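You operate a simulated robot arm through the tools that you are given. There is no shell and no other tool.

You run a simulated two-armed robot. Do the job below in one go: nothing can be reset, and whatever is moved stays where it is left.

TASK
Wash pressure is low: blow down the water strainer, then bleed the line.
Fine: water on, white lever open till the gauge climbs no more, lever and water shut, bleed to nought, tap shut; leave the blue knob.
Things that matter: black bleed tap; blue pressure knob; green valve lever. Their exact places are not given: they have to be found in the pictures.

Only the result counts: the job must be done as asked and must still hold three seconds after the hand-in. Knocking over, shifting, dropping, spilling or breaking anything else fails it.

THE ROBOT
Two 7-joint arms with fingered hands on one trunk, on a base that moves. Base frame: it is fixed to the floor where the robot stands at the start and does not move with it; the origin is under the middle of the robot, x ahead of it, y to its left, z up. Readings come in m, rad, newtons and seconds.
The left shoulder is at the start at [0.139, 0.125, 1.179], the right one opposite. With the tool pointing down near the work surface each hand reaches from about 0.52 to 0.9 m from the robot's upright axis, wherever it stands, measured 20 degrees to its own side. Places, roughly: black bleed tap [0.6, 3, 1]; blue pressure knob [0.4, 2.9, 0.9]; green valve lever [0.5, 3, 0.9]. Payload 3.7 kg a hand.
The tool frame of a hand sits at the grasp point between the pads (the TCP): z along the fingers, y along the line on which they close. The tips reach 0.025 m beyond it. The gripper opens to 0.088 m; its body begins 0.029 m behind the TCP. The gripper is a hand of 5 fingers: y runs from the thumb to the fingers, the wrist lies at [-0.013, -0.097, -0.162] in the tool frame.
Orientation is that of the tool frame in the base frame, as a unit quaternion [x, y, z, w]. With the fingers straight down and the wrist toward the robot, the tool's x, y and z point along [0, 1, 0], [1, 0, 0] and [0, 0, -1] of the base frame.

THE INTERFACE
- The arms move only by the tool jog_arm. It takes "left_deltas", "right_deltas" or both (then of equal length, played together; a hand with none holds still); each is a list of rows, each a list of 2 entries, a list of its own where there are three numbers: the turn, a rotation vector about the tool's x, y, z in units of 120 degrees (1.0 is 120 degrees), then the shift along the tool's x, y, z in units of 500 mm (1.0 is 500 mm). In form: [[[ax, ay, az], [tx, ty, tz]], ...]. A call has 1 to 20 rows; each row is the pose to reach, as a shift and turn from the pose commanded when the call began, along the tool's axes at that moment. A call with a number of a shift or a turn outside -1 to 1 is refused whole. Each row takes 0.2 s and may step no farther than 0.05 m and 0.15 rad from the row before; otherwise, the whole call is refused. Where a pose cannot be reached the arm comes as near as it can. A force on the tool above 90 N (or 10 N above the force at the start of the call, whichever is more), or a blocked arm, ends the call early, and 0.2 s more pass. In this call time passes only in rows, and 0.2 s behind the last. The reply holds the time, the measured pose of the TCP, the force on the tool along the base axes, the opening and the grip force, in the units named above and with some noise, with the torque about the TCP (base axes, N m) and any sound that the robot's microphone picked up.
- Cameras (640 x 400 px; columns grow to the right, rows downward): "scene" is now at [0.2408, -0.0107, 1.3181]; the picture's right is [-0.13, -0.99, 0.00], its down [-0.58, 0.08, -0.81] and it looks along [0.80, -0.11, -0.59] (base axes); focal length 277 px, centre (320, 200). "left" rides on the left gripper at [-0.059, -0.079, -0.105] in its tool frame; the picture's right is [-0.73, -0.32, 0.61], its down [0.62, -0.68, 0.38] and it looks along [0.29, 0.66, 0.70] (tool axes); focal length 234 px, centre (320, 200). "right" rides on the right gripper at [0.059, -0.079, -0.105] in its tool frame; the picture's right is [-0.73, 0.32, -0.61], its down [-0.62, -0.68, 0.38] and it looks along [-0.29, 0.66, 0.70] (tool axes); focal length 234 px, centre (320, 200).
- snapshot(camera): a new picture of that camera. No time passes.
- lift_body(by): moves the trunk up (or, below 0, down) by that many m; the arms and the scene camera ride with it, the base frame stays. It gives what a move gives, with no picture.
- drive_base(legs): drives the robot by 1 to 6 legs, each [ahead, left, turn to the left] in m, m and rad, along the robot's own axes; the way and the turn of a leg run together, so that a leg with both is an arc; at most 1.5 m and 3.142 rad a leg. The arms and the cameras ride along, it lands a little off, and it stops where it bumps. It gives what a move gives.
- curl_fingers(index, middle, ring, little, thumb_bend, thumb_turn, hand): sets how far each is bent, from 0 (flat) to 1 (curled in); at 0.3 the hand is open as for a grip, at 0.7 the pads meet at the TCP. One left out holds its place. A second passes; each finger stops where it meets its share of the squeeze, and holds until it gets a number again. It is the only way to open and close the hand. It gives what a move gives, with no picture; readings hold the bend of each and the force on index, middle, ring, little, thumb and palm. thumb_turn goes from beside the hand (0) to across from the fingers (1), as for a grip.
- head_to(pan, tilt): turns the head with the scene camera to pan (to the left, within 1.396 rad either way) and tilt (down, from -0.506 to 1.204), counted from straight ahead of the robot (the tilt from the chest, where the trunk bows). It gives what a move gives.
- locate(camera, pixels): there is no depth. For up to 12 entries [column, row, z] of the newest picture of that camera ("zoom" is the newest enlarged one), the place [x, y] in the base frame at which the ray of that pixel passes the height z, good to about 0.003 m. No time passes.
- zoom(camera, box): a new picture of the part [left, top, right, bottom] of that camera's present view, enlarged. No time passes.
- finish_job(): hands the job in; it is judged then, once.

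Open the grippers and draw the arms clear of the work before you hand the job in, unless the task says otherwise.

The tools are called after "Emit:" as a command line: name --argument value ..., lists and objects as JSON in quotes. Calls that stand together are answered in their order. jog_arm: Moves the arms, as the interface text tells. Its arguments: {"type":"object","properties":{"left_deltas":{"type":"array","items":{"type":"array"}},"right_deltas":{"type":"array","items":{"type":"array"}}},"required":[]} The other tools are called the same way: lift_body (by) moves the trunk up or down; curl_fingers (index, middle, ring, little, thumb_bend, thumb_turn, hand) moves the fingers one by one; drive_base (legs) drives the base; head_to (pan, tilt) turns the head that bears the scene camera; snapshot (camera) takes a picture; locate (camera, pixels) gives the place at which the rays of pixels pass given heights; zoom (camera, box) takes an enlarged picture of a part of a camera's view; finish_job () hands the job in.

At the start:

```text
t: 0.0
left_ee_pos: [0.5217, 0.1786, 1.1125]
left_tool_rot: [0.707, 0.707, 0.001, 0.0]
left_contact_force: [0.7, 0.5, 0.1]
left_wrist_torque: [0.01, -0.02, -0.01]
left_finger_gap: 0.0875
left_grip_force: 0.1
left_shape: jaw
left_bend: [0.3, 0.3, 0.3, 0.3, 0.3, 0.98]
left_finger forces: [0.1, 0.0, 0.1, 0.0, 0.1, 0.1]
right_ee_pos: [0.4506, -0.2135, 1.1746]
right_tool_rot: [0.708, 0.707, 0.001, 0.0]
right_contact_force: [-0.4, 0.2, 1.1]
right_wrist_torque: [0.01, 0.01, -0.03]
right_finger_gap: 0.0876
right_grip_force: 0.1
right_shape: jaw
right_bend: [0.3, 0.3, 0.3, 0.3, 0.3, 0.98]
right_finger forces: [0.0, 0.0, 0.0, 0.0, 0.1, 0.0]
trunk travel left (down, up): [-0.2, 0.215]
robot x, y, heading: [0.0027, 0.0004, 0.002]
head pan, tilt (commanded): [-0.131, 0.63]
```

scene: 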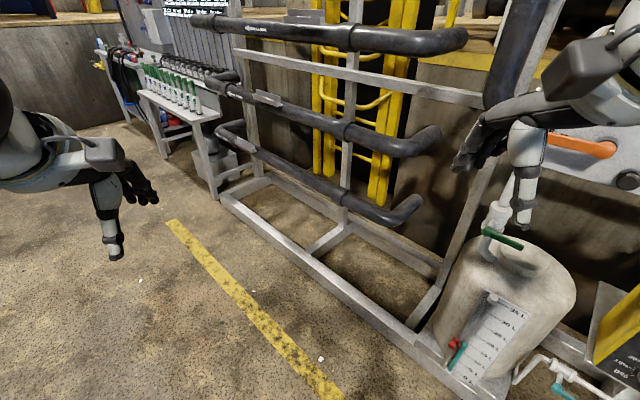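
right: 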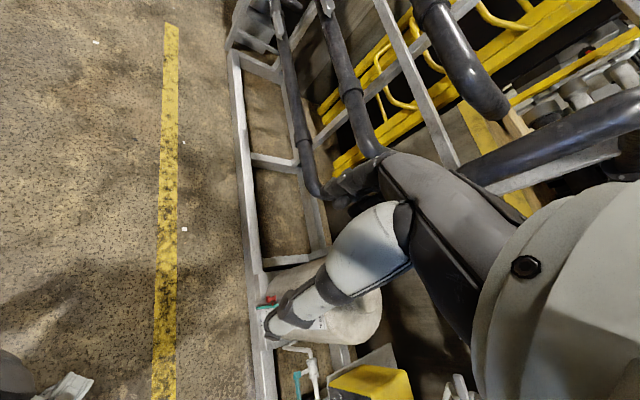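
left: 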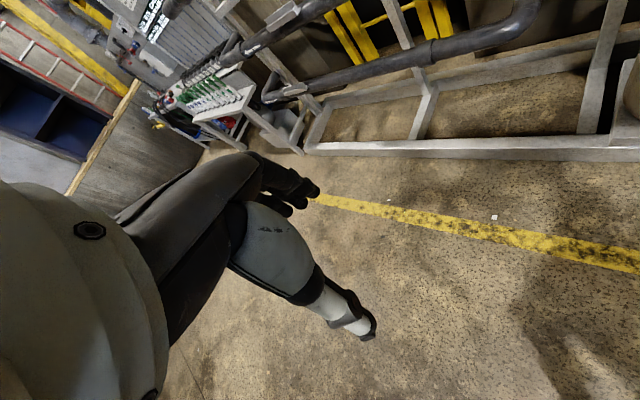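

The first pictures show a pipe rack ahead and a table with green-topped bottles and a panel to the far left; the work lies about 3 m to my left. I turn the head left to look that way.

Emit:
head_to --pan 1.2 --tilt 0.3

```text
t: 1.5
left_ee_pos: [0.5202, 0.1782, 1.1116]
left_tool_rot: [0.707, 0.707, 0.0, 0.0]
left_contact_force: [-0.2, -0.5, -0.5]
left_wrist_torque: [0.0, -0.02, 0.0]
left_finger_gap: 0.0876
left_grip_force: 0.1
left_shape: jaw
left_bend: [0.3, 0.3, 0.3, 0.3, 0.3, 0.98]
left_finger forces: [0.1, 0.0, 0.0, 0.0, 0.1, 0.1]
right_ee_pos: [0.4506, -0.2129, 1.1748]
right_tool_rot: [0.707, 0.707, 0.001, 0.0]
right_contact_force: [0.2, -0.6, -0.1]
right_wrist_torque: [0.0, -0.02, -0.01]
right_finger_gap: 0.0877
right_grip_force: 0.1
right_shape: jaw
right_bend: [0.3, 0.3, 0.3, 0.3, 0.3, 0.98]
right_finger forces: [0.1, 0.0, 0.0, 0.0, 0.1, 0.0]
trunk travel left (down, up): [-0.2, 0.215]
robot x, y, heading: [0.0033, 0.0042, -0.003]
head pan, tilt (commanded): [1.201, 0.3]
```

The head is now turned left by 1.2 rad; I take a scene picture.

Emit:
snapshot --camera "scene"

```text
taken
```

scene: 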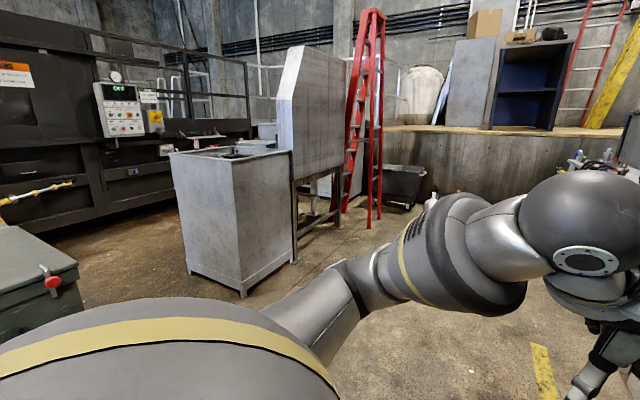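

The grey box with something on top at about (240,150) lies in the stated direction. I zoom in on it.

Emit:
zoom --camera "scene" --box '[160, 90, 320, 190]'

Emit:
zoom --camera "scene" --box '[0, 40, 240, 190]'

```text
4.00 times, centred on (240, 140) of scene
```

zoom: 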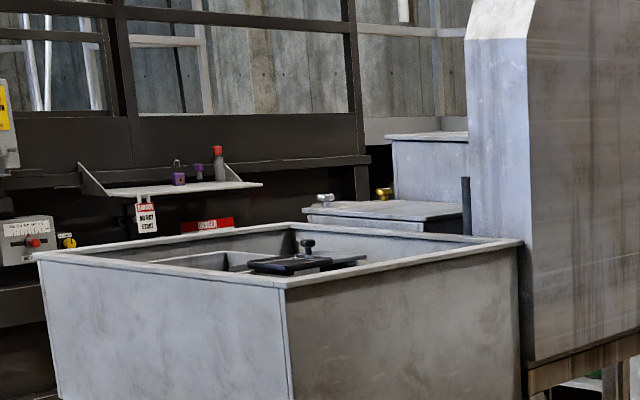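

```text
2.67 times, centred on (120, 115) of scene
```

zoom: 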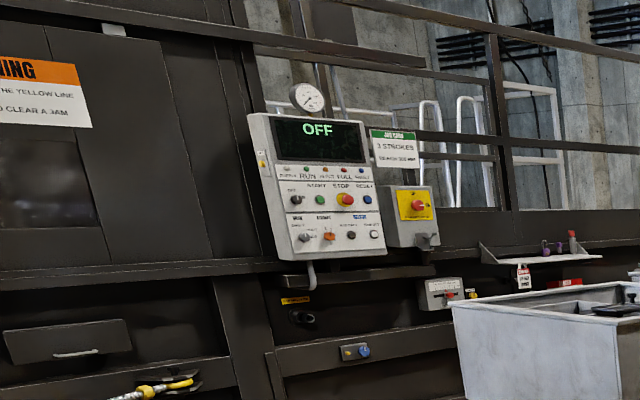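

I see a big machine with control panel, gauge and a tub box, but not clearly the strainer. I locate the box foot on the floor and points about it to get a map.

Emit:
snapshot --camera "scene"

Emit:
locate --camera "scene" --pixels '[[242, 295, 0], [190, 270, 0], [295, 262, 0], [125, 110, 1.3], [263, 155, 0.9], [380, 215, 0], [170, 152, 0.9]]'

```text
taken
```

scene: 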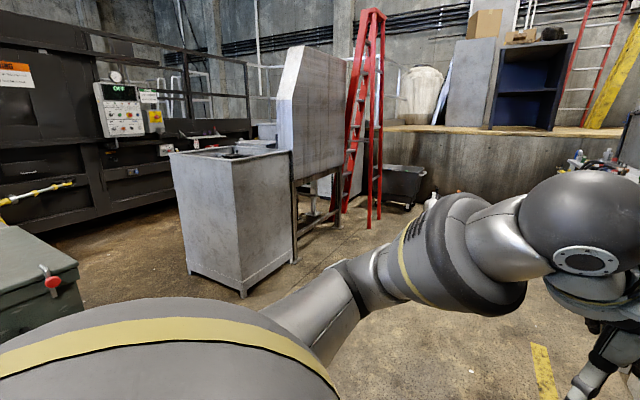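

```text
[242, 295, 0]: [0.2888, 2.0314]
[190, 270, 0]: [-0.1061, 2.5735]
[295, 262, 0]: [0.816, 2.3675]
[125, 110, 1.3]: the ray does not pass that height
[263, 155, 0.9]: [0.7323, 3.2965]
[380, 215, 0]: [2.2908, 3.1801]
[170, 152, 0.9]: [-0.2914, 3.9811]
```

The box spans about [0.29,2.03]–[0.82,2.37]–[-0.1,2.57], so the target near [0.5,3,0.9] sits behind it. I raise the trunk to look over the box and pan further left.

Emit:
lift_body --by 0.2

Emit:
head_to --pan 1.39 --tilt 0.3

Emit:
snapshot --camera "scene"

Emit:
zoom --camera "scene" --box '[220, 80, 412, 200]'

```text
t: 3.7
left_ee_pos: [0.5214, 0.1784, 1.3126]
left_tool_rot: [0.707, 0.708, 0.0, 0.0]
left_contact_force: [0.1, -0.5, -0.2]
left_wrist_torque: [-0.01, 0.0, 0.0]
left_finger_gap: 0.0877
left_grip_force: 0.1
left_shape: jaw
left_bend: [0.3, 0.3, 0.3, 0.3, 0.3, 0.98]
left_finger forces: [0.0, 0.0, 0.0, 0.0, 0.0, 0.0]
right_ee_pos: [0.4486, -0.211, 1.3752]
right_tool_rot: [0.707, 0.708, 0.0, 0.0]
right_contact_force: [0.0, -0.2, 0.8]
right_wrist_torque: [0.02, 0.0, -0.02]
right_finger_gap: 0.0874
right_grip_force: 0.1
right_shape: jaw
right_bend: [0.3, 0.3, 0.3, 0.3, 0.3, 0.98]
right_finger forces: [0.0, 0.1, 0.0, 0.0, 0.0, 0.1]
trunk travel left (down, up): [-0.4, 0.015]
robot x, y, heading: [-0.0018, 0.0034, -0.003]
head pan, tilt (commanded): [1.201, 0.3]
```

```text
t: 4.4
left_ee_pos: [0.5217, 0.1788, 1.3132]
left_tool_rot: [0.707, 0.707, 0.0, 0.0]
left_contact_force: [0.7, -0.3, -0.7]
left_wrist_torque: [0.02, 0.0, -0.02]
left_finger_gap: 0.088
left_grip_force: 0.2
left_shape: jaw
left_bend: [0.3, 0.3, 0.3, 0.3, 0.3, 0.98]
left_finger forces: [0.0, 0.0, 0.0, 0.0, 0.0, 0.0]
right_ee_pos: [0.4506, -0.213, 1.3747]
right_tool_rot: [0.707, 0.707, 0.001, 0.001]
right_contact_force: [0.6, 0.1, -0.7]
right_wrist_torque: [-0.01, 0.01, 0.0]
right_finger_gap: 0.0876
right_grip_force: 0.0
right_shape: jaw
right_bend: [0.3, 0.3, 0.3, 0.3, 0.3, 0.98]
right_finger forces: [0.0, 0.0, 0.0, 0.1, 0.0, 0.0]
trunk travel left (down, up): [-0.4, 0.015]
robot x, y, heading: [-0.0013, 0.0001, 0.007]
head pan, tilt (commanded): [1.389, 0.3]
```

```text
taken
```

scene: 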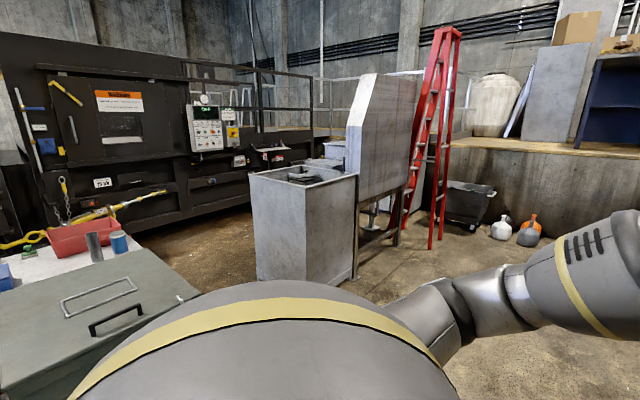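

```text
3.33 times, centred on (316, 140) of scene
```

zoom: 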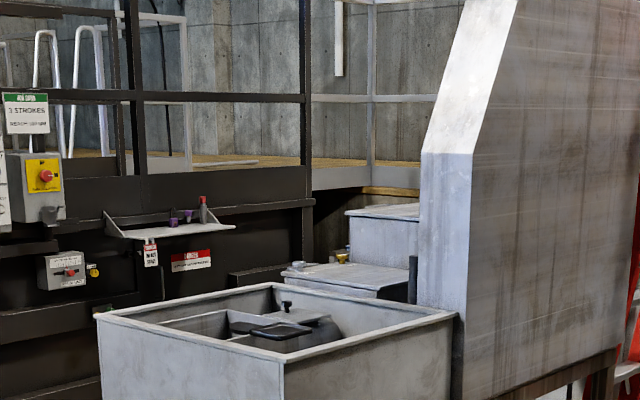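

The box is a tub with a lid and the tall panel hides whatever is behind. I map floor points to plan a way around the left side of the box.

Emit:
locate --camera "scene" --pixels '[[257, 278, 0], [350, 280, 0], [322, 290, 0], [140, 240, 0], [245, 203, 0], [390, 245, 0], [430, 250, 0], [445, 222, 0], [200, 295, 0.45], [145, 228, 0.8], [410, 185, 0.3]]'

```text
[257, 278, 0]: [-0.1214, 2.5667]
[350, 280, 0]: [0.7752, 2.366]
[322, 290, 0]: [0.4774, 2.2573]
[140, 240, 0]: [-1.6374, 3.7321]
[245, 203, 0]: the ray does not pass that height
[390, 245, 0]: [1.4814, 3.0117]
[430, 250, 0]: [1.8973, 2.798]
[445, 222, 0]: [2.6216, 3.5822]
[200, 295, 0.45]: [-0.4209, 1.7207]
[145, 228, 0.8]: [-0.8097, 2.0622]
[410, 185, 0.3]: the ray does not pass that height
```

I probe the silver and gold fittings seen beyond the tub at (309,160) and (323,157) at several heights.

Emit:
locate --camera "scene" --pixels '[[309, 160, 0.8], [309, 160, 0.9], [309, 160, 1.0], [323, 157, 0.8], [323, 157, 0.9], [323, 157, 1.0], [355, 178, 0.8], [355, 178, 0.9], [355, 178, 1.0], [305, 190, 0.9], [249, 175, 0.9]]'

Emit:
zoom --camera "scene" --box '[280, 140, 376, 200]'

```text
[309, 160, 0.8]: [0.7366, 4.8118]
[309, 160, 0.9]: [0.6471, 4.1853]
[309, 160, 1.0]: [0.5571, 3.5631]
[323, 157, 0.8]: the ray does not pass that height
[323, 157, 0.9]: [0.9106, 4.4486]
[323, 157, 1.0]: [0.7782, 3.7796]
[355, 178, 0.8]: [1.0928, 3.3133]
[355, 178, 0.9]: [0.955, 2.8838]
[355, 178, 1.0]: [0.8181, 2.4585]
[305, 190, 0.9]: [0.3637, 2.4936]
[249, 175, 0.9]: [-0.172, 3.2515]
```

```text
6.67 times, centred on (328, 170) of scene
```

zoom: 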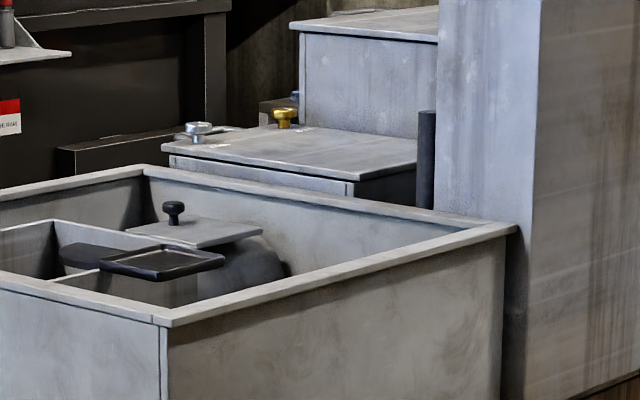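

The tub rim is about 1.0 m high and the target seems to be on its far side, facing the machine. I turn the robot left in place to look squarely that way before choosing a route.

Emit:
drive_base --legs '[[0, 0, 1.57]]'

Emit:
head_to --pan 0.3 --tilt 0.45

Emit:
snapshot --camera "scene"

```text
t: 8.5
left_ee_pos: [-0.1607, 0.527, 1.3132]
left_tool_rot: [0.017, 1.0, 0.001, 0.0]
left_contact_force: [0.0, 0.1, 0.7]
left_wrist_torque: [0.0, 0.04, 0.03]
left_finger_gap: 0.0877
left_grip_force: 0.0
left_shape: jaw
left_bend: [0.3, 0.3, 0.3, 0.3, 0.3, 0.98]
left_finger forces: [0.1, 0.0, 0.0, 0.0, 0.0, 0.0]
right_ee_pos: [0.2256, 0.4441, 1.3749]
right_tool_rot: [0.016, 1.0, 0.0, -0.001]
right_contact_force: [0.3, 0.2, -0.2]
right_wrist_torque: [-0.01, 0.01, -0.01]
right_finger_gap: 0.0878
right_grip_force: 0.1
right_shape: jaw
right_bend: [0.3, 0.3, 0.3, 0.3, 0.3, 0.98]
right_finger forces: [0.1, 0.1, 0.1, 0.0, 0.0, 0.0]
trunk travel left (down, up): [-0.4, 0.015]
robot x, y, heading: [-0.0013, -0.0009, 1.538]
head pan, tilt (commanded): [1.389, 0.3]
```

```text
t: 9.9
left_ee_pos: [-0.16, 0.5267, 1.3137]
left_tool_rot: [0.017, 1.0, 0.0, 0.0]
left_contact_force: [0.2, -0.7, -0.1]
left_wrist_torque: [0.0, 0.02, -0.01]
left_finger_gap: 0.0878
left_grip_force: 0.0
left_shape: jaw
left_bend: [0.3, 0.3, 0.3, 0.3, 0.3, 0.98]
left_finger forces: [0.0, 0.1, 0.0, 0.0, 0.0, 0.0]
right_ee_pos: [0.2272, 0.4437, 1.3749]
right_tool_rot: [0.017, 1.0, 0.0, -0.001]
right_contact_force: [0.0, -0.6, 0.8]
right_wrist_torque: [0.02, 0.03, 0.02]
right_finger_gap: 0.0874
right_grip_force: 0.1
right_shape: jaw
right_bend: [0.3, 0.3, 0.3, 0.3, 0.3, 0.98]
right_finger forces: [0.0, 0.0, 0.1, 0.0, 0.1, 0.0]
trunk travel left (down, up): [-0.4, 0.015]
robot x, y, heading: [0.0008, 0.0068, 1.537]
head pan, tilt (commanded): [0.3, 0.45]
```

```text
taken
```

scene: 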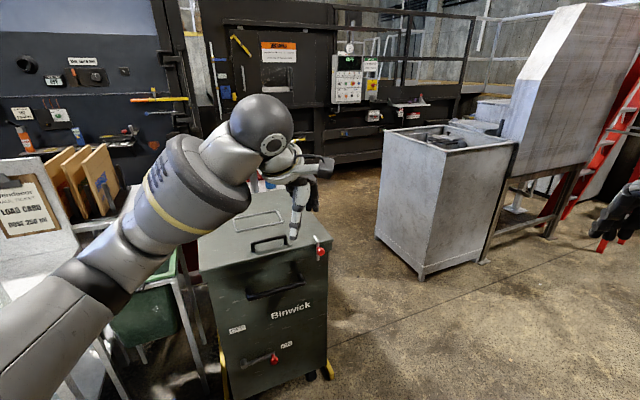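

Now the green Binwick cabinet, the tub box and the panel frame are visible. I locate their floor feet to plan the way through the gap.

Emit:
locate --camera "scene" --pixels '[[422, 280, 0], [377, 238, 0], [485, 263, 0], [550, 237, 0], [330, 375, 0], [225, 398, 0], [330, 270, 0.75], [290, 180, 0.75], [370, 160, 0], [610, 250, 0], [320, 165, 0]]'

Emit:
zoom --camera "scene" --box '[360, 60, 600, 210]'

```text
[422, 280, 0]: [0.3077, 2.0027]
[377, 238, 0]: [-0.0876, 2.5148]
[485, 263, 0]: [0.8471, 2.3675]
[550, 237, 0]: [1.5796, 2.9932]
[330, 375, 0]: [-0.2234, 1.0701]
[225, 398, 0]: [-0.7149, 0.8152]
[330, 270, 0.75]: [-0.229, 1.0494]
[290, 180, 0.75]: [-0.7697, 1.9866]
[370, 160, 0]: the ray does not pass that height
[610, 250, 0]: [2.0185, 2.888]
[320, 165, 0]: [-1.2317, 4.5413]
```

```text
2.67 times, centred on (480, 135) of scene
```

zoom: 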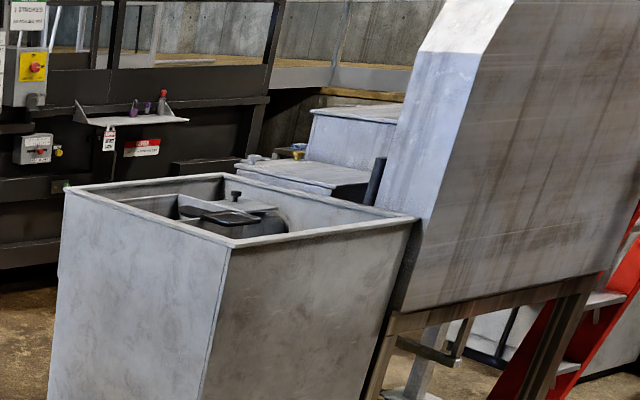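

The corridor between the Binwick cabinet (corner at [-0.22,1.06]) and the tub box side is about 1 m wide. I drive to about [0.45,0.75] and turn to face along the corridor.

Emit:
drive_base --legs '[[0.758, -0.425, 0], [0, 0, 0.69]]'

Emit:
head_to --pan 0.0 --tilt 0.5

Emit:
snapshot --camera "scene"

```text
t: 16.4
left_ee_pos: [-0.0034, 1.053, 1.3131]
left_tool_rot: [-0.322, 0.947, 0.0, 0.0]
left_contact_force: [0.5, -0.6, -1.2]
left_wrist_torque: [-0.02, -0.04, 0.01]
left_finger_gap: 0.0876
left_grip_force: 0.0
left_shape: jaw
left_bend: [0.3, 0.3, 0.3, 0.3, 0.3, 0.98]
left_finger forces: [0.0, 0.0, 0.0, 0.0, 0.0, 0.0]
right_ee_pos: [0.3508, 1.2335, 1.3756]
right_tool_rot: [-0.321, 0.947, 0.0, 0.0]
right_contact_force: [0.1, -0.7, -0.5]
right_wrist_torque: [0.02, -0.03, 0.0]
right_finger_gap: 0.0879
right_grip_force: 0.1
right_shape: jaw
right_bend: [0.3, 0.3, 0.3, 0.3, 0.3, 0.98]
right_finger forces: [0.1, 0.1, 0.0, 0.0, 0.1, 0.1]
trunk travel left (down, up): [-0.4, 0.015]
robot x, y, heading: [0.4538, 0.748, 2.222]
head pan, tilt (commanded): [0.3, 0.45]
```

```text
t: 17.2
left_ee_pos: [-0.0036, 1.0525, 1.3129]
left_tool_rot: [-0.32, 0.947, 0.0, 0.0]
left_contact_force: [0.7, 0.0, -0.3]
left_wrist_torque: [0.02, -0.03, 0.01]
left_finger_gap: 0.0878
left_grip_force: 0.1
left_shape: jaw
left_bend: [0.3, 0.3, 0.3, 0.3, 0.3, 0.98]
left_finger forces: [0.0, 0.1, 0.0, 0.0, 0.0, 0.1]
right_ee_pos: [0.3511, 1.2351, 1.3755]
right_tool_rot: [-0.322, 0.947, 0.0, 0.0]
right_contact_force: [-0.1, -0.1, 1.1]
right_wrist_torque: [0.03, 0.02, 0.02]
right_finger_gap: 0.0877
right_grip_force: 0.1
right_shape: jaw
right_bend: [0.3, 0.3, 0.3, 0.3, 0.3, 0.98]
right_finger forces: [0.1, 0.1, 0.1, 0.1, 0.0, 0.1]
trunk travel left (down, up): [-0.4, 0.015]
robot x, y, heading: [0.4524, 0.7467, 2.229]
head pan, tilt (commanded): [0.0, 0.499]
```

```text
taken
```

scene: 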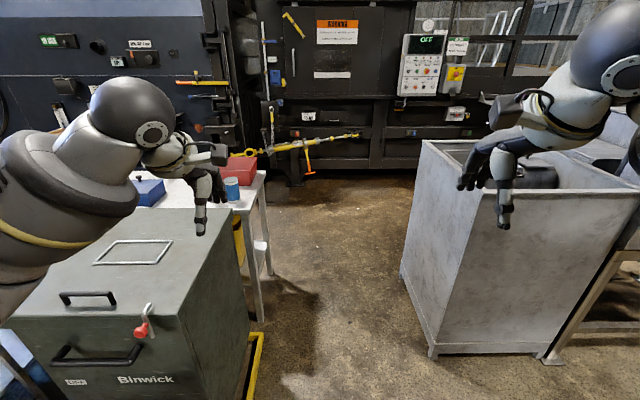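

The gap between the cabinet plus table on the left and the tub box on the right is clear. I locate its edges.

Emit:
locate --camera "scene" --pixels '[[260, 335, 0], [252, 395, 0], [265, 322, 0], [271, 273, 0], [401, 277, 0], [434, 358, 0], [300, 182, 0], [440, 170, 0], [545, 360, 0]]'

```text
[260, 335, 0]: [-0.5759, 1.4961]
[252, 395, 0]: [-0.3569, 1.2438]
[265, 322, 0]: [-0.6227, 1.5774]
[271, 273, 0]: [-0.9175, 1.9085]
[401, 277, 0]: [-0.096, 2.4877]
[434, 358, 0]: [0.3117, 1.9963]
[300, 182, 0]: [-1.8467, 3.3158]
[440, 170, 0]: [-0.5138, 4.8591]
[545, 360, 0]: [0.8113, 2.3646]
```

The corridor is about 1 m wide along heading 130°, and I'm 0.19 m left of its centre. I sidestep right and move 1.1 m ahead.

Emit:
drive_base --legs '[[0, -0.2, 0], [1.1, 0, 0.03]]'

Emit:
head_to --pan -0.8 --tilt 0.4

Emit:
snapshot --camera "scene"

```text
t: 24.9
left_ee_pos: [-0.5573, 2.0185, 1.3134]
left_tool_rot: [-0.344, 0.939, -0.001, 0.001]
left_contact_force: [0.0, 0.3, 0.0]
left_wrist_torque: [0.0, -0.01, 0.0]
left_finger_gap: 0.0879
left_grip_force: 0.0
left_shape: jaw
left_bend: [0.3, 0.3, 0.3, 0.3, 0.3, 0.98]
left_finger forces: [0.0, 0.1, 0.1, 0.0, 0.1, 0.0]
right_ee_pos: [-0.213, 2.2174, 1.3756]
right_tool_rot: [-0.344, 0.939, 0.0, -0.001]
right_contact_force: [0.0, 0.0, 0.2]
right_wrist_torque: [-0.01, -0.01, -0.02]
right_finger_gap: 0.0878
right_grip_force: 0.1
right_shape: jaw
right_bend: [0.3, 0.3, 0.3, 0.3, 0.3, 0.98]
right_finger forces: [0.0, 0.1, 0.0, 0.0, 0.1, 0.0]
trunk travel left (down, up): [-0.4, 0.015]
robot x, y, heading: [-0.0826, 1.7327, 2.276]
head pan, tilt (commanded): [0.0, 0.499]
```

```text
t: 26.0
left_ee_pos: [-0.5572, 2.019, 1.3142]
left_tool_rot: [-0.344, 0.939, 0.0, 0.0]
left_contact_force: [-0.2, 0.2, -0.1]
left_wrist_torque: [-0.01, -0.01, 0.01]
left_finger_gap: 0.0876
left_grip_force: 0.1
left_shape: jaw
left_bend: [0.3, 0.3, 0.3, 0.3, 0.3, 0.98]
left_finger forces: [0.1, 0.0, 0.1, 0.0, 0.1, 0.0]
right_ee_pos: [-0.2133, 2.2165, 1.3748]
right_tool_rot: [-0.343, 0.939, 0.0, 0.0]
right_contact_force: [0.0, 0.2, -0.6]
right_wrist_torque: [0.0, 0.01, 0.01]
right_finger_gap: 0.088
right_grip_force: 0.0
right_shape: jaw
right_bend: [0.3, 0.3, 0.3, 0.3, 0.3, 0.98]
right_finger forces: [0.1, 0.0, 0.0, 0.0, 0.0, 0.0]
trunk travel left (down, up): [-0.4, 0.015]
robot x, y, heading: [-0.0867, 1.7346, 2.275]
head pan, tilt (commanded): [-0.799, 0.4]
```

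```text
taken
```

scene: 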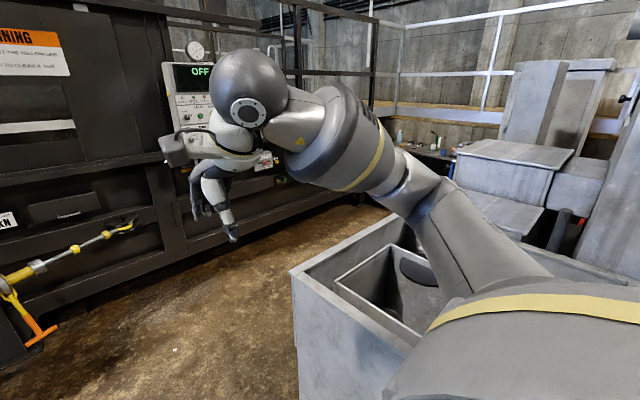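

The right arm hides part of the view, but I see the back of the tub, steps and a black post at (560,230) with red below. I continue 0.85 m ahead past the tub corner.

Emit:
drive_base --legs '[[0.85, 0, 0]]'

Emit:
head_to --pan -1.39 --tilt 0.4

Emit:
snapshot --camera "scene"

```text
t: 30.5
left_ee_pos: [-1.1027, 2.6664, 1.3138]
left_tool_rot: [-0.343, 0.939, 0.0, 0.0]
left_contact_force: [0.2, 0.0, 0.3]
left_wrist_torque: [0.02, -0.04, 0.01]
left_finger_gap: 0.0874
left_grip_force: 0.0
left_shape: jaw
left_bend: [0.3, 0.3, 0.3, 0.3, 0.3, 0.98]
left_finger forces: [0.1, 0.0, 0.0, 0.1, 0.0, 0.0]
right_ee_pos: [-0.7564, 2.8633, 1.3751]
right_tool_rot: [-0.343, 0.939, 0.0, 0.0]
right_contact_force: [-0.5, 0.4, -0.4]
right_wrist_torque: [-0.01, -0.02, 0.01]
right_finger_gap: 0.0878
right_grip_force: 0.0
right_shape: jaw
right_bend: [0.3, 0.3, 0.3, 0.3, 0.3, 0.98]
right_finger forces: [0.1, 0.0, 0.0, 0.1, 0.0, 0.1]
trunk travel left (down, up): [-0.4, 0.015]
robot x, y, heading: [-0.6324, 2.3823, 2.27]
head pan, tilt (commanded): [-0.799, 0.4]
```

```text
t: 31.5
left_ee_pos: [-1.1024, 2.6661, 1.313]
left_tool_rot: [-0.343, 0.939, 0.0, 0.0]
left_contact_force: [-0.5, -0.1, -0.8]
left_wrist_torque: [-0.03, 0.02, 0.0]
left_finger_gap: 0.0877
left_grip_force: 0.1
left_shape: jaw
left_bend: [0.3, 0.3, 0.3, 0.3, 0.3, 0.98]
left_finger forces: [0.0, 0.0, 0.0, 0.0, 0.0, 0.1]
right_ee_pos: [-0.758, 2.8624, 1.3763]
right_tool_rot: [-0.342, 0.94, 0.0, -0.001]
right_contact_force: [0.1, 0.1, 0.0]
right_wrist_torque: [0.02, -0.02, 0.02]
right_finger_gap: 0.0879
right_grip_force: 0.1
right_shape: jaw
right_bend: [0.3, 0.3, 0.3, 0.3, 0.3, 0.98]
right_finger forces: [0.0, 0.1, 0.0, 0.0, 0.0, 0.1]
trunk travel left (down, up): [-0.4, 0.015]
robot x, y, heading: [-0.6278, 2.379, 2.271]
head pan, tilt (commanded): [-1.389, 0.4]
```

```text
taken
```

scene: 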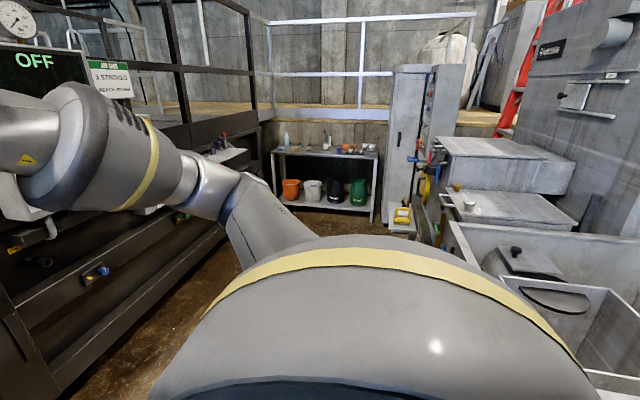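

The washer unit with stepped lids is at right, and colourful fittings show on its left-facing face at (410–450,140–230). I zoom on them.

Emit:
zoom --camera "scene" --box '[376, 120, 536, 220]'

Emit:
zoom --camera "scene" --box '[480, 40, 640, 240]'

```text
4.00 times, centred on (456, 170) of scene
```

zoom: 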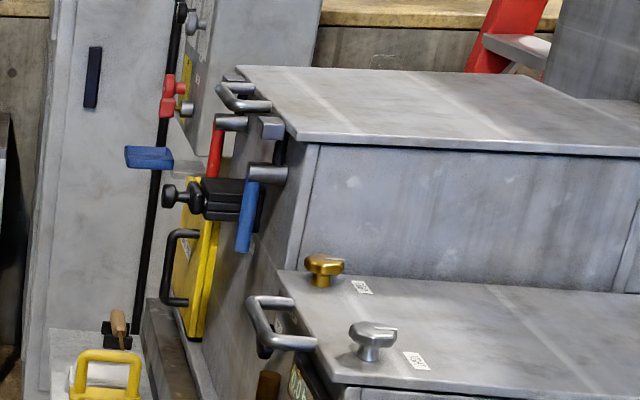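

```text
2.00 times, centred on (560, 140) of scene
```

zoom: 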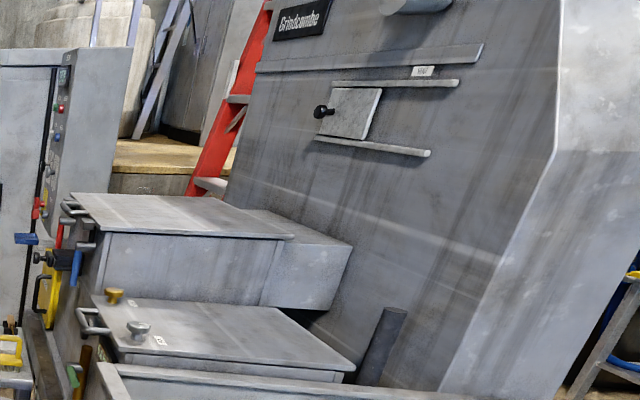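

The washer's front runs along a line from [-0.1,2.49] toward (0.77,0.64), with the fittings around the given places on that front. I move ahead 0.3 m, turn right about 180° to face it, and back up a little.

Emit:
drive_base --legs '[[0.3, 0, 0], [0, 0, -1.57], [0, 0, -1.57], [-0.3, 0, 0]]'

Emit:
head_to --pan 0.7 --tilt 0.5

Emit:
snapshot --camera "scene"

```text
t: 42.8
left_ee_pos: [-0.5406, 2.5538, 1.3133]
left_tool_rot: [0.937, 0.349, 0.001, 0.0]
left_contact_force: [-0.7, 0.2, 0.2]
left_wrist_torque: [-0.01, 0.0, 0.02]
left_finger_gap: 0.0877
left_grip_force: 0.1
left_shape: jaw
left_bend: [0.3, 0.3, 0.3, 0.3, 0.3, 0.98]
left_finger forces: [0.0, 0.0, 0.1, 0.0, 0.0, 0.1]
right_ee_pos: [-0.884, 2.3523, 1.3759]
right_tool_rot: [0.937, 0.349, 0.0, -0.001]
right_contact_force: [0.3, 0.4, 0.3]
right_wrist_torque: [-0.04, 0.0, -0.04]
right_finger_gap: 0.0877
right_grip_force: 0.1
right_shape: jaw
right_bend: [0.3, 0.3, 0.3, 0.3, 0.3, 0.98]
right_finger forces: [0.1, 0.0, 0.1, 0.1, 0.0, 0.1]
trunk travel left (down, up): [-0.4, 0.015]
robot x, y, heading: [-1.0157, 2.8358, -0.856]
head pan, tilt (commanded): [-1.389, 0.4]
```

```text
t: 44.8
left_ee_pos: [-0.5404, 2.5531, 1.3136]
left_tool_rot: [0.937, 0.35, -0.001, 0.0]
left_contact_force: [-0.6, 0.3, 0.3]
left_wrist_torque: [0.03, -0.02, 0.01]
left_finger_gap: 0.0879
left_grip_force: 0.1
left_shape: jaw
left_bend: [0.3, 0.3, 0.3, 0.3, 0.3, 0.98]
left_finger forces: [0.1, 0.0, 0.0, 0.1, 0.1, 0.0]
right_ee_pos: [-0.8825, 2.3519, 1.3745]
right_tool_rot: [0.937, 0.349, -0.001, 0.0]
right_contact_force: [0.7, -0.3, 0.5]
right_wrist_torque: [-0.02, 0.01, 0.0]
right_finger_gap: 0.0876
right_grip_force: 0.0
right_shape: jaw
right_bend: [0.3, 0.3, 0.3, 0.3, 0.3, 0.98]
right_finger forces: [0.1, 0.1, 0.1, 0.0, 0.0, 0.0]
trunk travel left (down, up): [-0.4, 0.015]
robot x, y, heading: [-1.0157, 2.8314, -0.859]
head pan, tilt (commanded): [0.7, 0.499]
```

```text
taken
```

scene: 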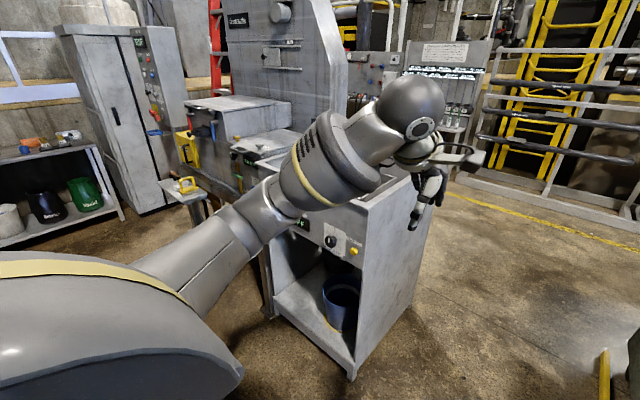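

Now the washer front faces me; fittings lie at (180–300,120–250). I zoom there before sidestepping.

Emit:
zoom --camera "scene" --box '[130, 80, 370, 280]'

Emit:
locate --camera "scene" --pixels '[[350, 380, 0], [275, 318, 0], [180, 205, 0], [120, 220, 0], [185, 185, 0.7], [270, 300, 0]]'

```text
2.00 times, centred on (250, 180) of scene
```

zoom: 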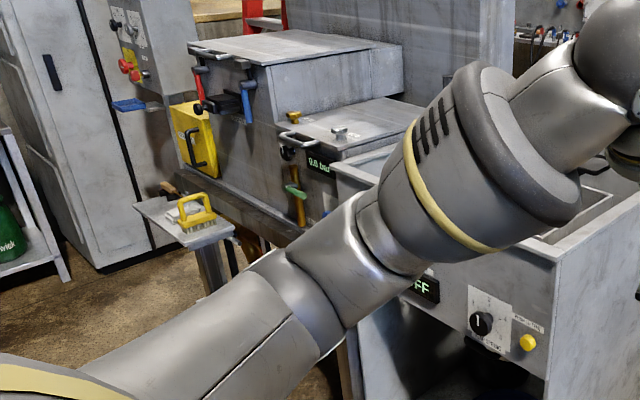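

```text
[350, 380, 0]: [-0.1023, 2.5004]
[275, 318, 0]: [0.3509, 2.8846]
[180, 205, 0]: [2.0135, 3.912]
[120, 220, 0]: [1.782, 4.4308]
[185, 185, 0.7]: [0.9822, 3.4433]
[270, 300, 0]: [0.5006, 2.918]
```

A green lever on a gold body, a "0.0 bar" display and a black tap under a handle show up on the lower tank's front at zoom (295,190),(320,165),(287,152). I sidestep left along the front, backing off slightly.

Emit:
drive_base --legs '[[-0.1, 0.55, 0], [0, 0.55, 0]]'

Emit:
head_to --pan 0.0 --tilt 0.55

Emit:
snapshot --camera "scene"

```text
t: 55.1
left_ee_pos: [0.2281, 3.3674, 1.3137]
left_tool_rot: [0.935, 0.355, 0.0, 0.0]
left_contact_force: [-0.9, 0.1, -0.7]
left_wrist_torque: [0.03, 0.02, -0.04]
left_finger_gap: 0.0875
left_grip_force: 0.1
left_shape: jaw
left_bend: [0.3, 0.3, 0.3, 0.3, 0.3, 0.98]
left_finger forces: [0.0, 0.1, 0.1, 0.0, 0.0, 0.0]
right_ee_pos: [-0.1121, 3.1617, 1.3757]
right_tool_rot: [0.935, 0.356, 0.0, 0.0]
right_contact_force: [0.0, 0.0, -0.7]
right_wrist_torque: [0.03, 0.01, -0.02]
right_finger_gap: 0.0878
right_grip_force: 0.0
right_shape: jaw
right_bend: [0.3, 0.3, 0.3, 0.3, 0.3, 0.98]
right_finger forces: [0.1, 0.0, 0.0, 0.1, 0.0, 0.0]
trunk travel left (down, up): [-0.4, 0.015]
robot x, y, heading: [-0.2518, 3.6364, -0.845]
head pan, tilt (commanded): [0.7, 0.499]
```

```text
t: 56.1
left_ee_pos: [0.2282, 3.3677, 1.3125]
left_tool_rot: [0.935, 0.355, 0.0, 0.001]
left_contact_force: [0.2, 0.0, -0.2]
left_wrist_torque: [0.01, -0.01, 0.0]
left_finger_gap: 0.0876
left_grip_force: 0.0
left_shape: jaw
left_bend: [0.3, 0.3, 0.3, 0.3, 0.3, 0.98]
left_finger forces: [0.0, 0.1, 0.1, 0.0, 0.0, 0.0]
right_ee_pos: [-0.1114, 3.1618, 1.3744]
right_tool_rot: [0.935, 0.355, 0.0, 0.0]
right_contact_force: [0.3, -0.2, 0.3]
right_wrist_torque: [-0.01, 0.02, -0.01]
right_finger_gap: 0.0878
right_grip_force: 0.0
right_shape: jaw
right_bend: [0.3, 0.3, 0.3, 0.3, 0.3, 0.98]
right_finger forces: [0.1, 0.1, 0.0, 0.0, 0.1, 0.0]
trunk travel left (down, up): [-0.4, 0.015]
robot x, y, heading: [-0.2516, 3.6432, -0.842]
head pan, tilt (commanded): [0.0, 0.55]
```

```text
taken
```

scene: 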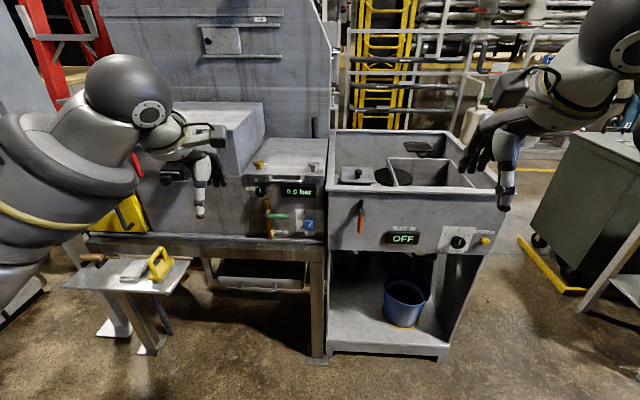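

Now I see the strainer panel: display "0.0 bar" at (300,190), green lever at (278,215), blue knob at (308,225), black tap near (260,190). I zoom in on it.

Emit:
zoom --camera "scene" --box '[230, 150, 342, 250]'

Emit:
zoom --camera "scene" --box '[240, 140, 320, 190]'

Emit:
zoom --camera "scene" --box '[330, 180, 510, 280]'

```text
4.00 times, centred on (286, 200) of scene
```

zoom: 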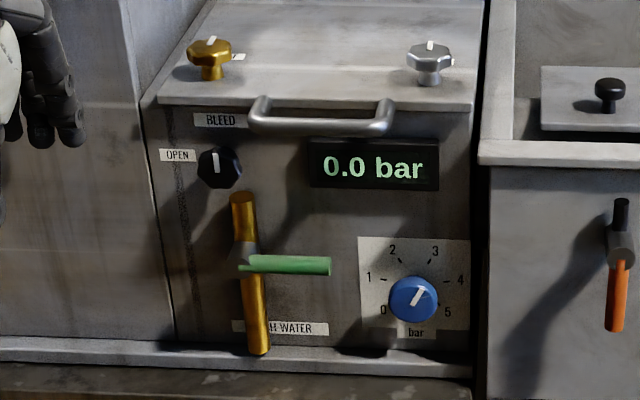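

```text
8.00 times, centred on (280, 165) of scene
```

zoom: 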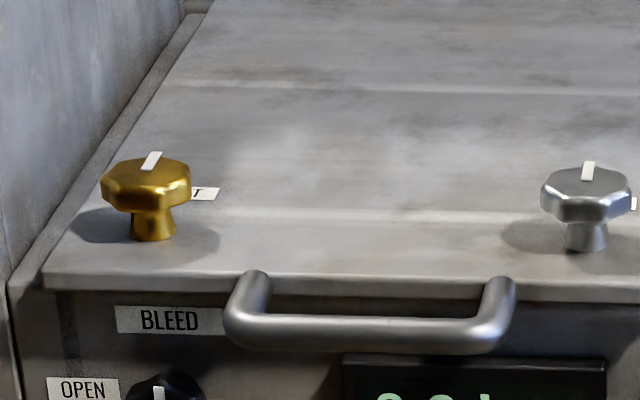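

```text
3.56 times, centred on (420, 230) of scene
```

zoom: 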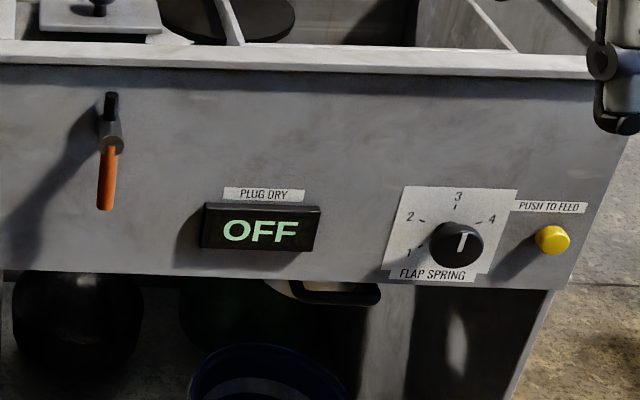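

The panel has the BLEED tap (OPEN mark on the left), the green WASH WATER lever lying across a brass pipe, and the blue knob. I still need the white lever, so I look around the tall tank and below.

Emit:
zoom --camera "scene" --box '[80, 130, 240, 250]'

Emit:
zoom --camera "scene" --box '[60, 230, 340, 380]'

Emit:
snapshot --camera "left"

Emit:
snapshot --camera "right"

```text
3.33 times, centred on (160, 190) of scene
```

zoom: 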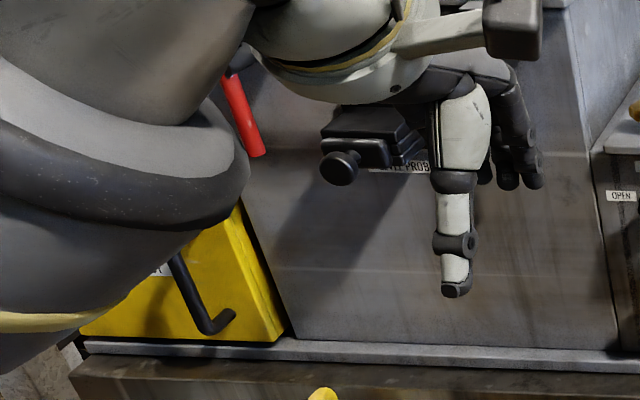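

```text
2.29 times, centred on (200, 305) of scene
```

zoom: 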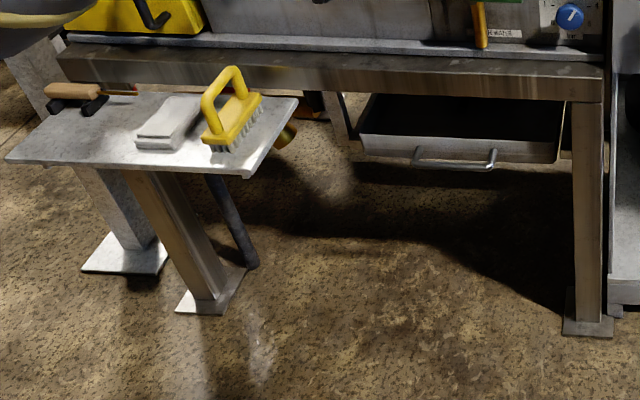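

```text
taken
```

left: 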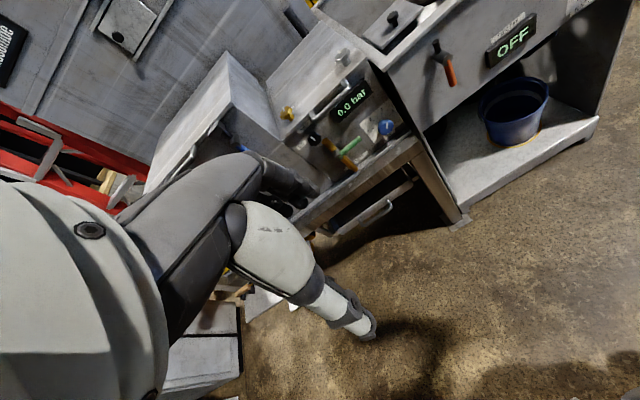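

```text
taken
```

right: 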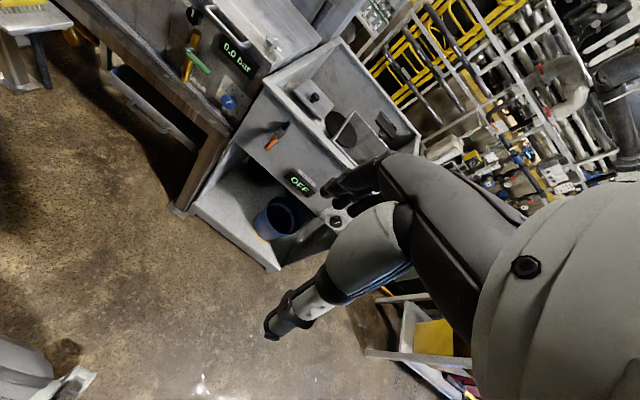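

I zoom the left-hand view of the panel, and note the lower shelf; the white lever isn't seen yet.

Emit:
zoom --camera "left" --box '[260, 40, 420, 180]'

Emit:
zoom --camera "right" --box '[80, 0, 280, 140]'

```text
2.86 times, centred on (340, 110) of left
```

zoom: 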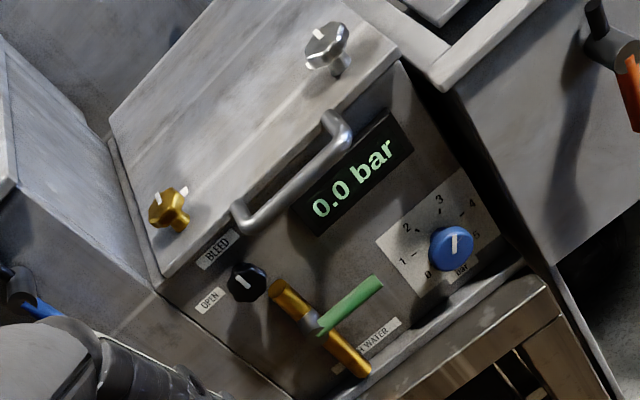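

```text
2.86 times, centred on (180, 70) of right
```

zoom: 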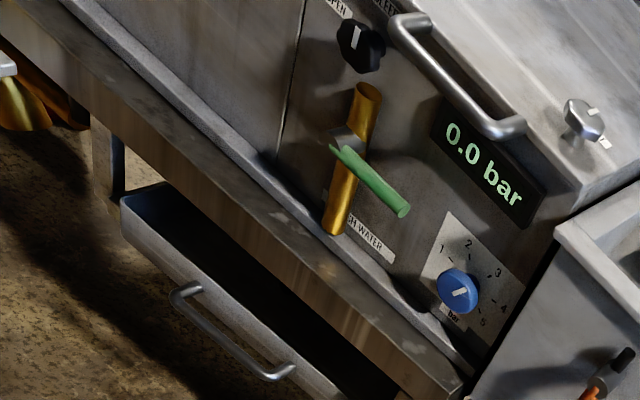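

No white lever on this panel; a brass thing shows beneath the small tray at right camera (75,38). I zoom on that and look lower left with the head.

Emit:
zoom --camera "right" --box '[0, 0, 160, 100]'

Emit:
head_to --pan 0.6 --tilt 0.75

Emit:
snapshot --camera "scene"

```text
4.00 times, centred on (80, 50) of right
```

zoom: 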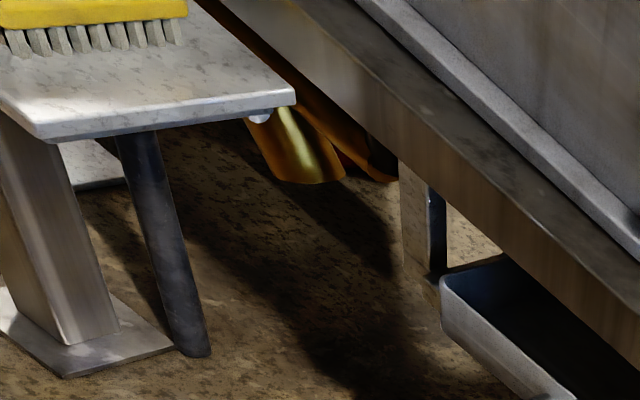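

```text
t: 57.1
left_ee_pos: [0.2271, 3.3678, 1.3144]
left_tool_rot: [0.935, 0.355, -0.001, -0.001]
left_contact_force: [0.5, -0.6, 0.4]
left_wrist_torque: [0.0, 0.01, -0.01]
left_finger_gap: 0.0876
left_grip_force: 0.0
left_shape: jaw
left_bend: [0.3, 0.3, 0.3, 0.3, 0.3, 0.98]
left_finger forces: [0.1, 0.1, 0.0, 0.0, 0.1, 0.1]
right_ee_pos: [-0.1124, 3.1621, 1.3749]
right_tool_rot: [0.935, 0.355, 0.0, 0.0]
right_contact_force: [0.6, -0.5, 0.2]
right_wrist_torque: [-0.01, 0.01, 0.02]
right_finger_gap: 0.0875
right_grip_force: 0.1
right_shape: jaw
right_bend: [0.3, 0.3, 0.3, 0.3, 0.3, 0.98]
right_finger forces: [0.1, 0.0, 0.1, 0.0, 0.0, 0.1]
trunk travel left (down, up): [-0.4, 0.015]
robot x, y, heading: [-0.2502, 3.6391, -0.849]
head pan, tilt (commanded): [0.6, 0.75]
```

```text
taken
```

scene: 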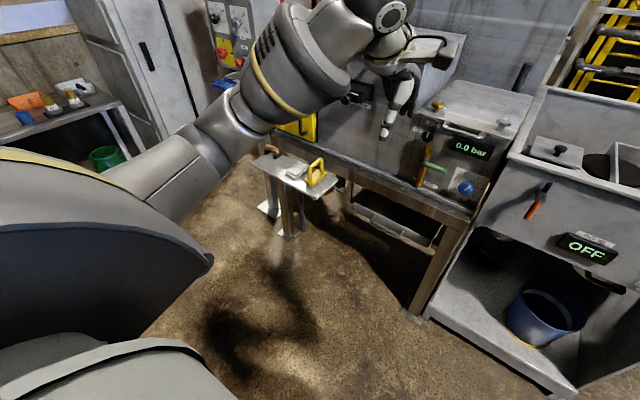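

A small white tip shows next to the brass piece under the tray edge (right-camera zoom (258,117)). I zoom the scene there around (340,185).

Emit:
zoom --camera "scene" --box '[230, 120, 390, 240]'

Emit:
zoom --camera "right" --box '[40, 10, 120, 60]'

```text
3.33 times, centred on (310, 180) of scene
```

zoom: 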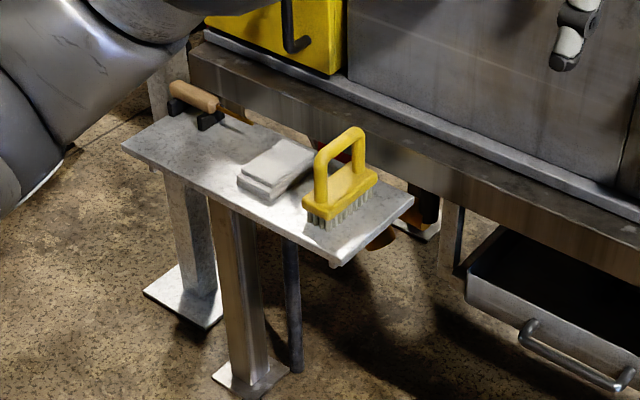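

```text
8.00 times, centred on (80, 35) of right
```

zoom: 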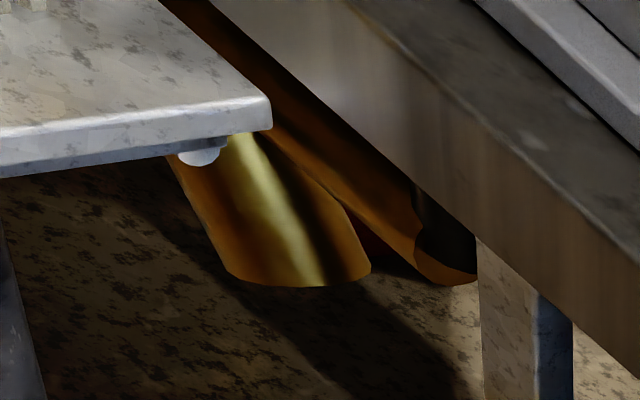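

The brass Y-strainer with something white sits under the bench edge, behind the small tray table. I locate the tray feet, tray corners and bench parts to learn their heights.

Emit:
locate --camera "scene" --pixels '[[305, 233, 0], [284, 208, 0], [300.6, 184, 0.5], [300.6, 184, 0.6], [300.6, 184, 0.7], [332, 198, 0.6], [332, 198, 0.7], [354, 178, 0.6], [354, 178, 0.7], [415, 315, 0], [267, 164, 0.65], [341, 189, 0.5]]'

```text
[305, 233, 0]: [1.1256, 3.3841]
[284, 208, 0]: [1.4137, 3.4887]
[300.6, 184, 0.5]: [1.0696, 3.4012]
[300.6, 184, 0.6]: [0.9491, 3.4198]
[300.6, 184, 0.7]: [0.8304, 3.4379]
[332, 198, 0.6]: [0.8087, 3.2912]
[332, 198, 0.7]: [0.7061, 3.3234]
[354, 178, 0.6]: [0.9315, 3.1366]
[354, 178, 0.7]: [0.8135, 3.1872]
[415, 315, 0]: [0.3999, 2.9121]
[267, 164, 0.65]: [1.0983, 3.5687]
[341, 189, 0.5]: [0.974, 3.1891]
```

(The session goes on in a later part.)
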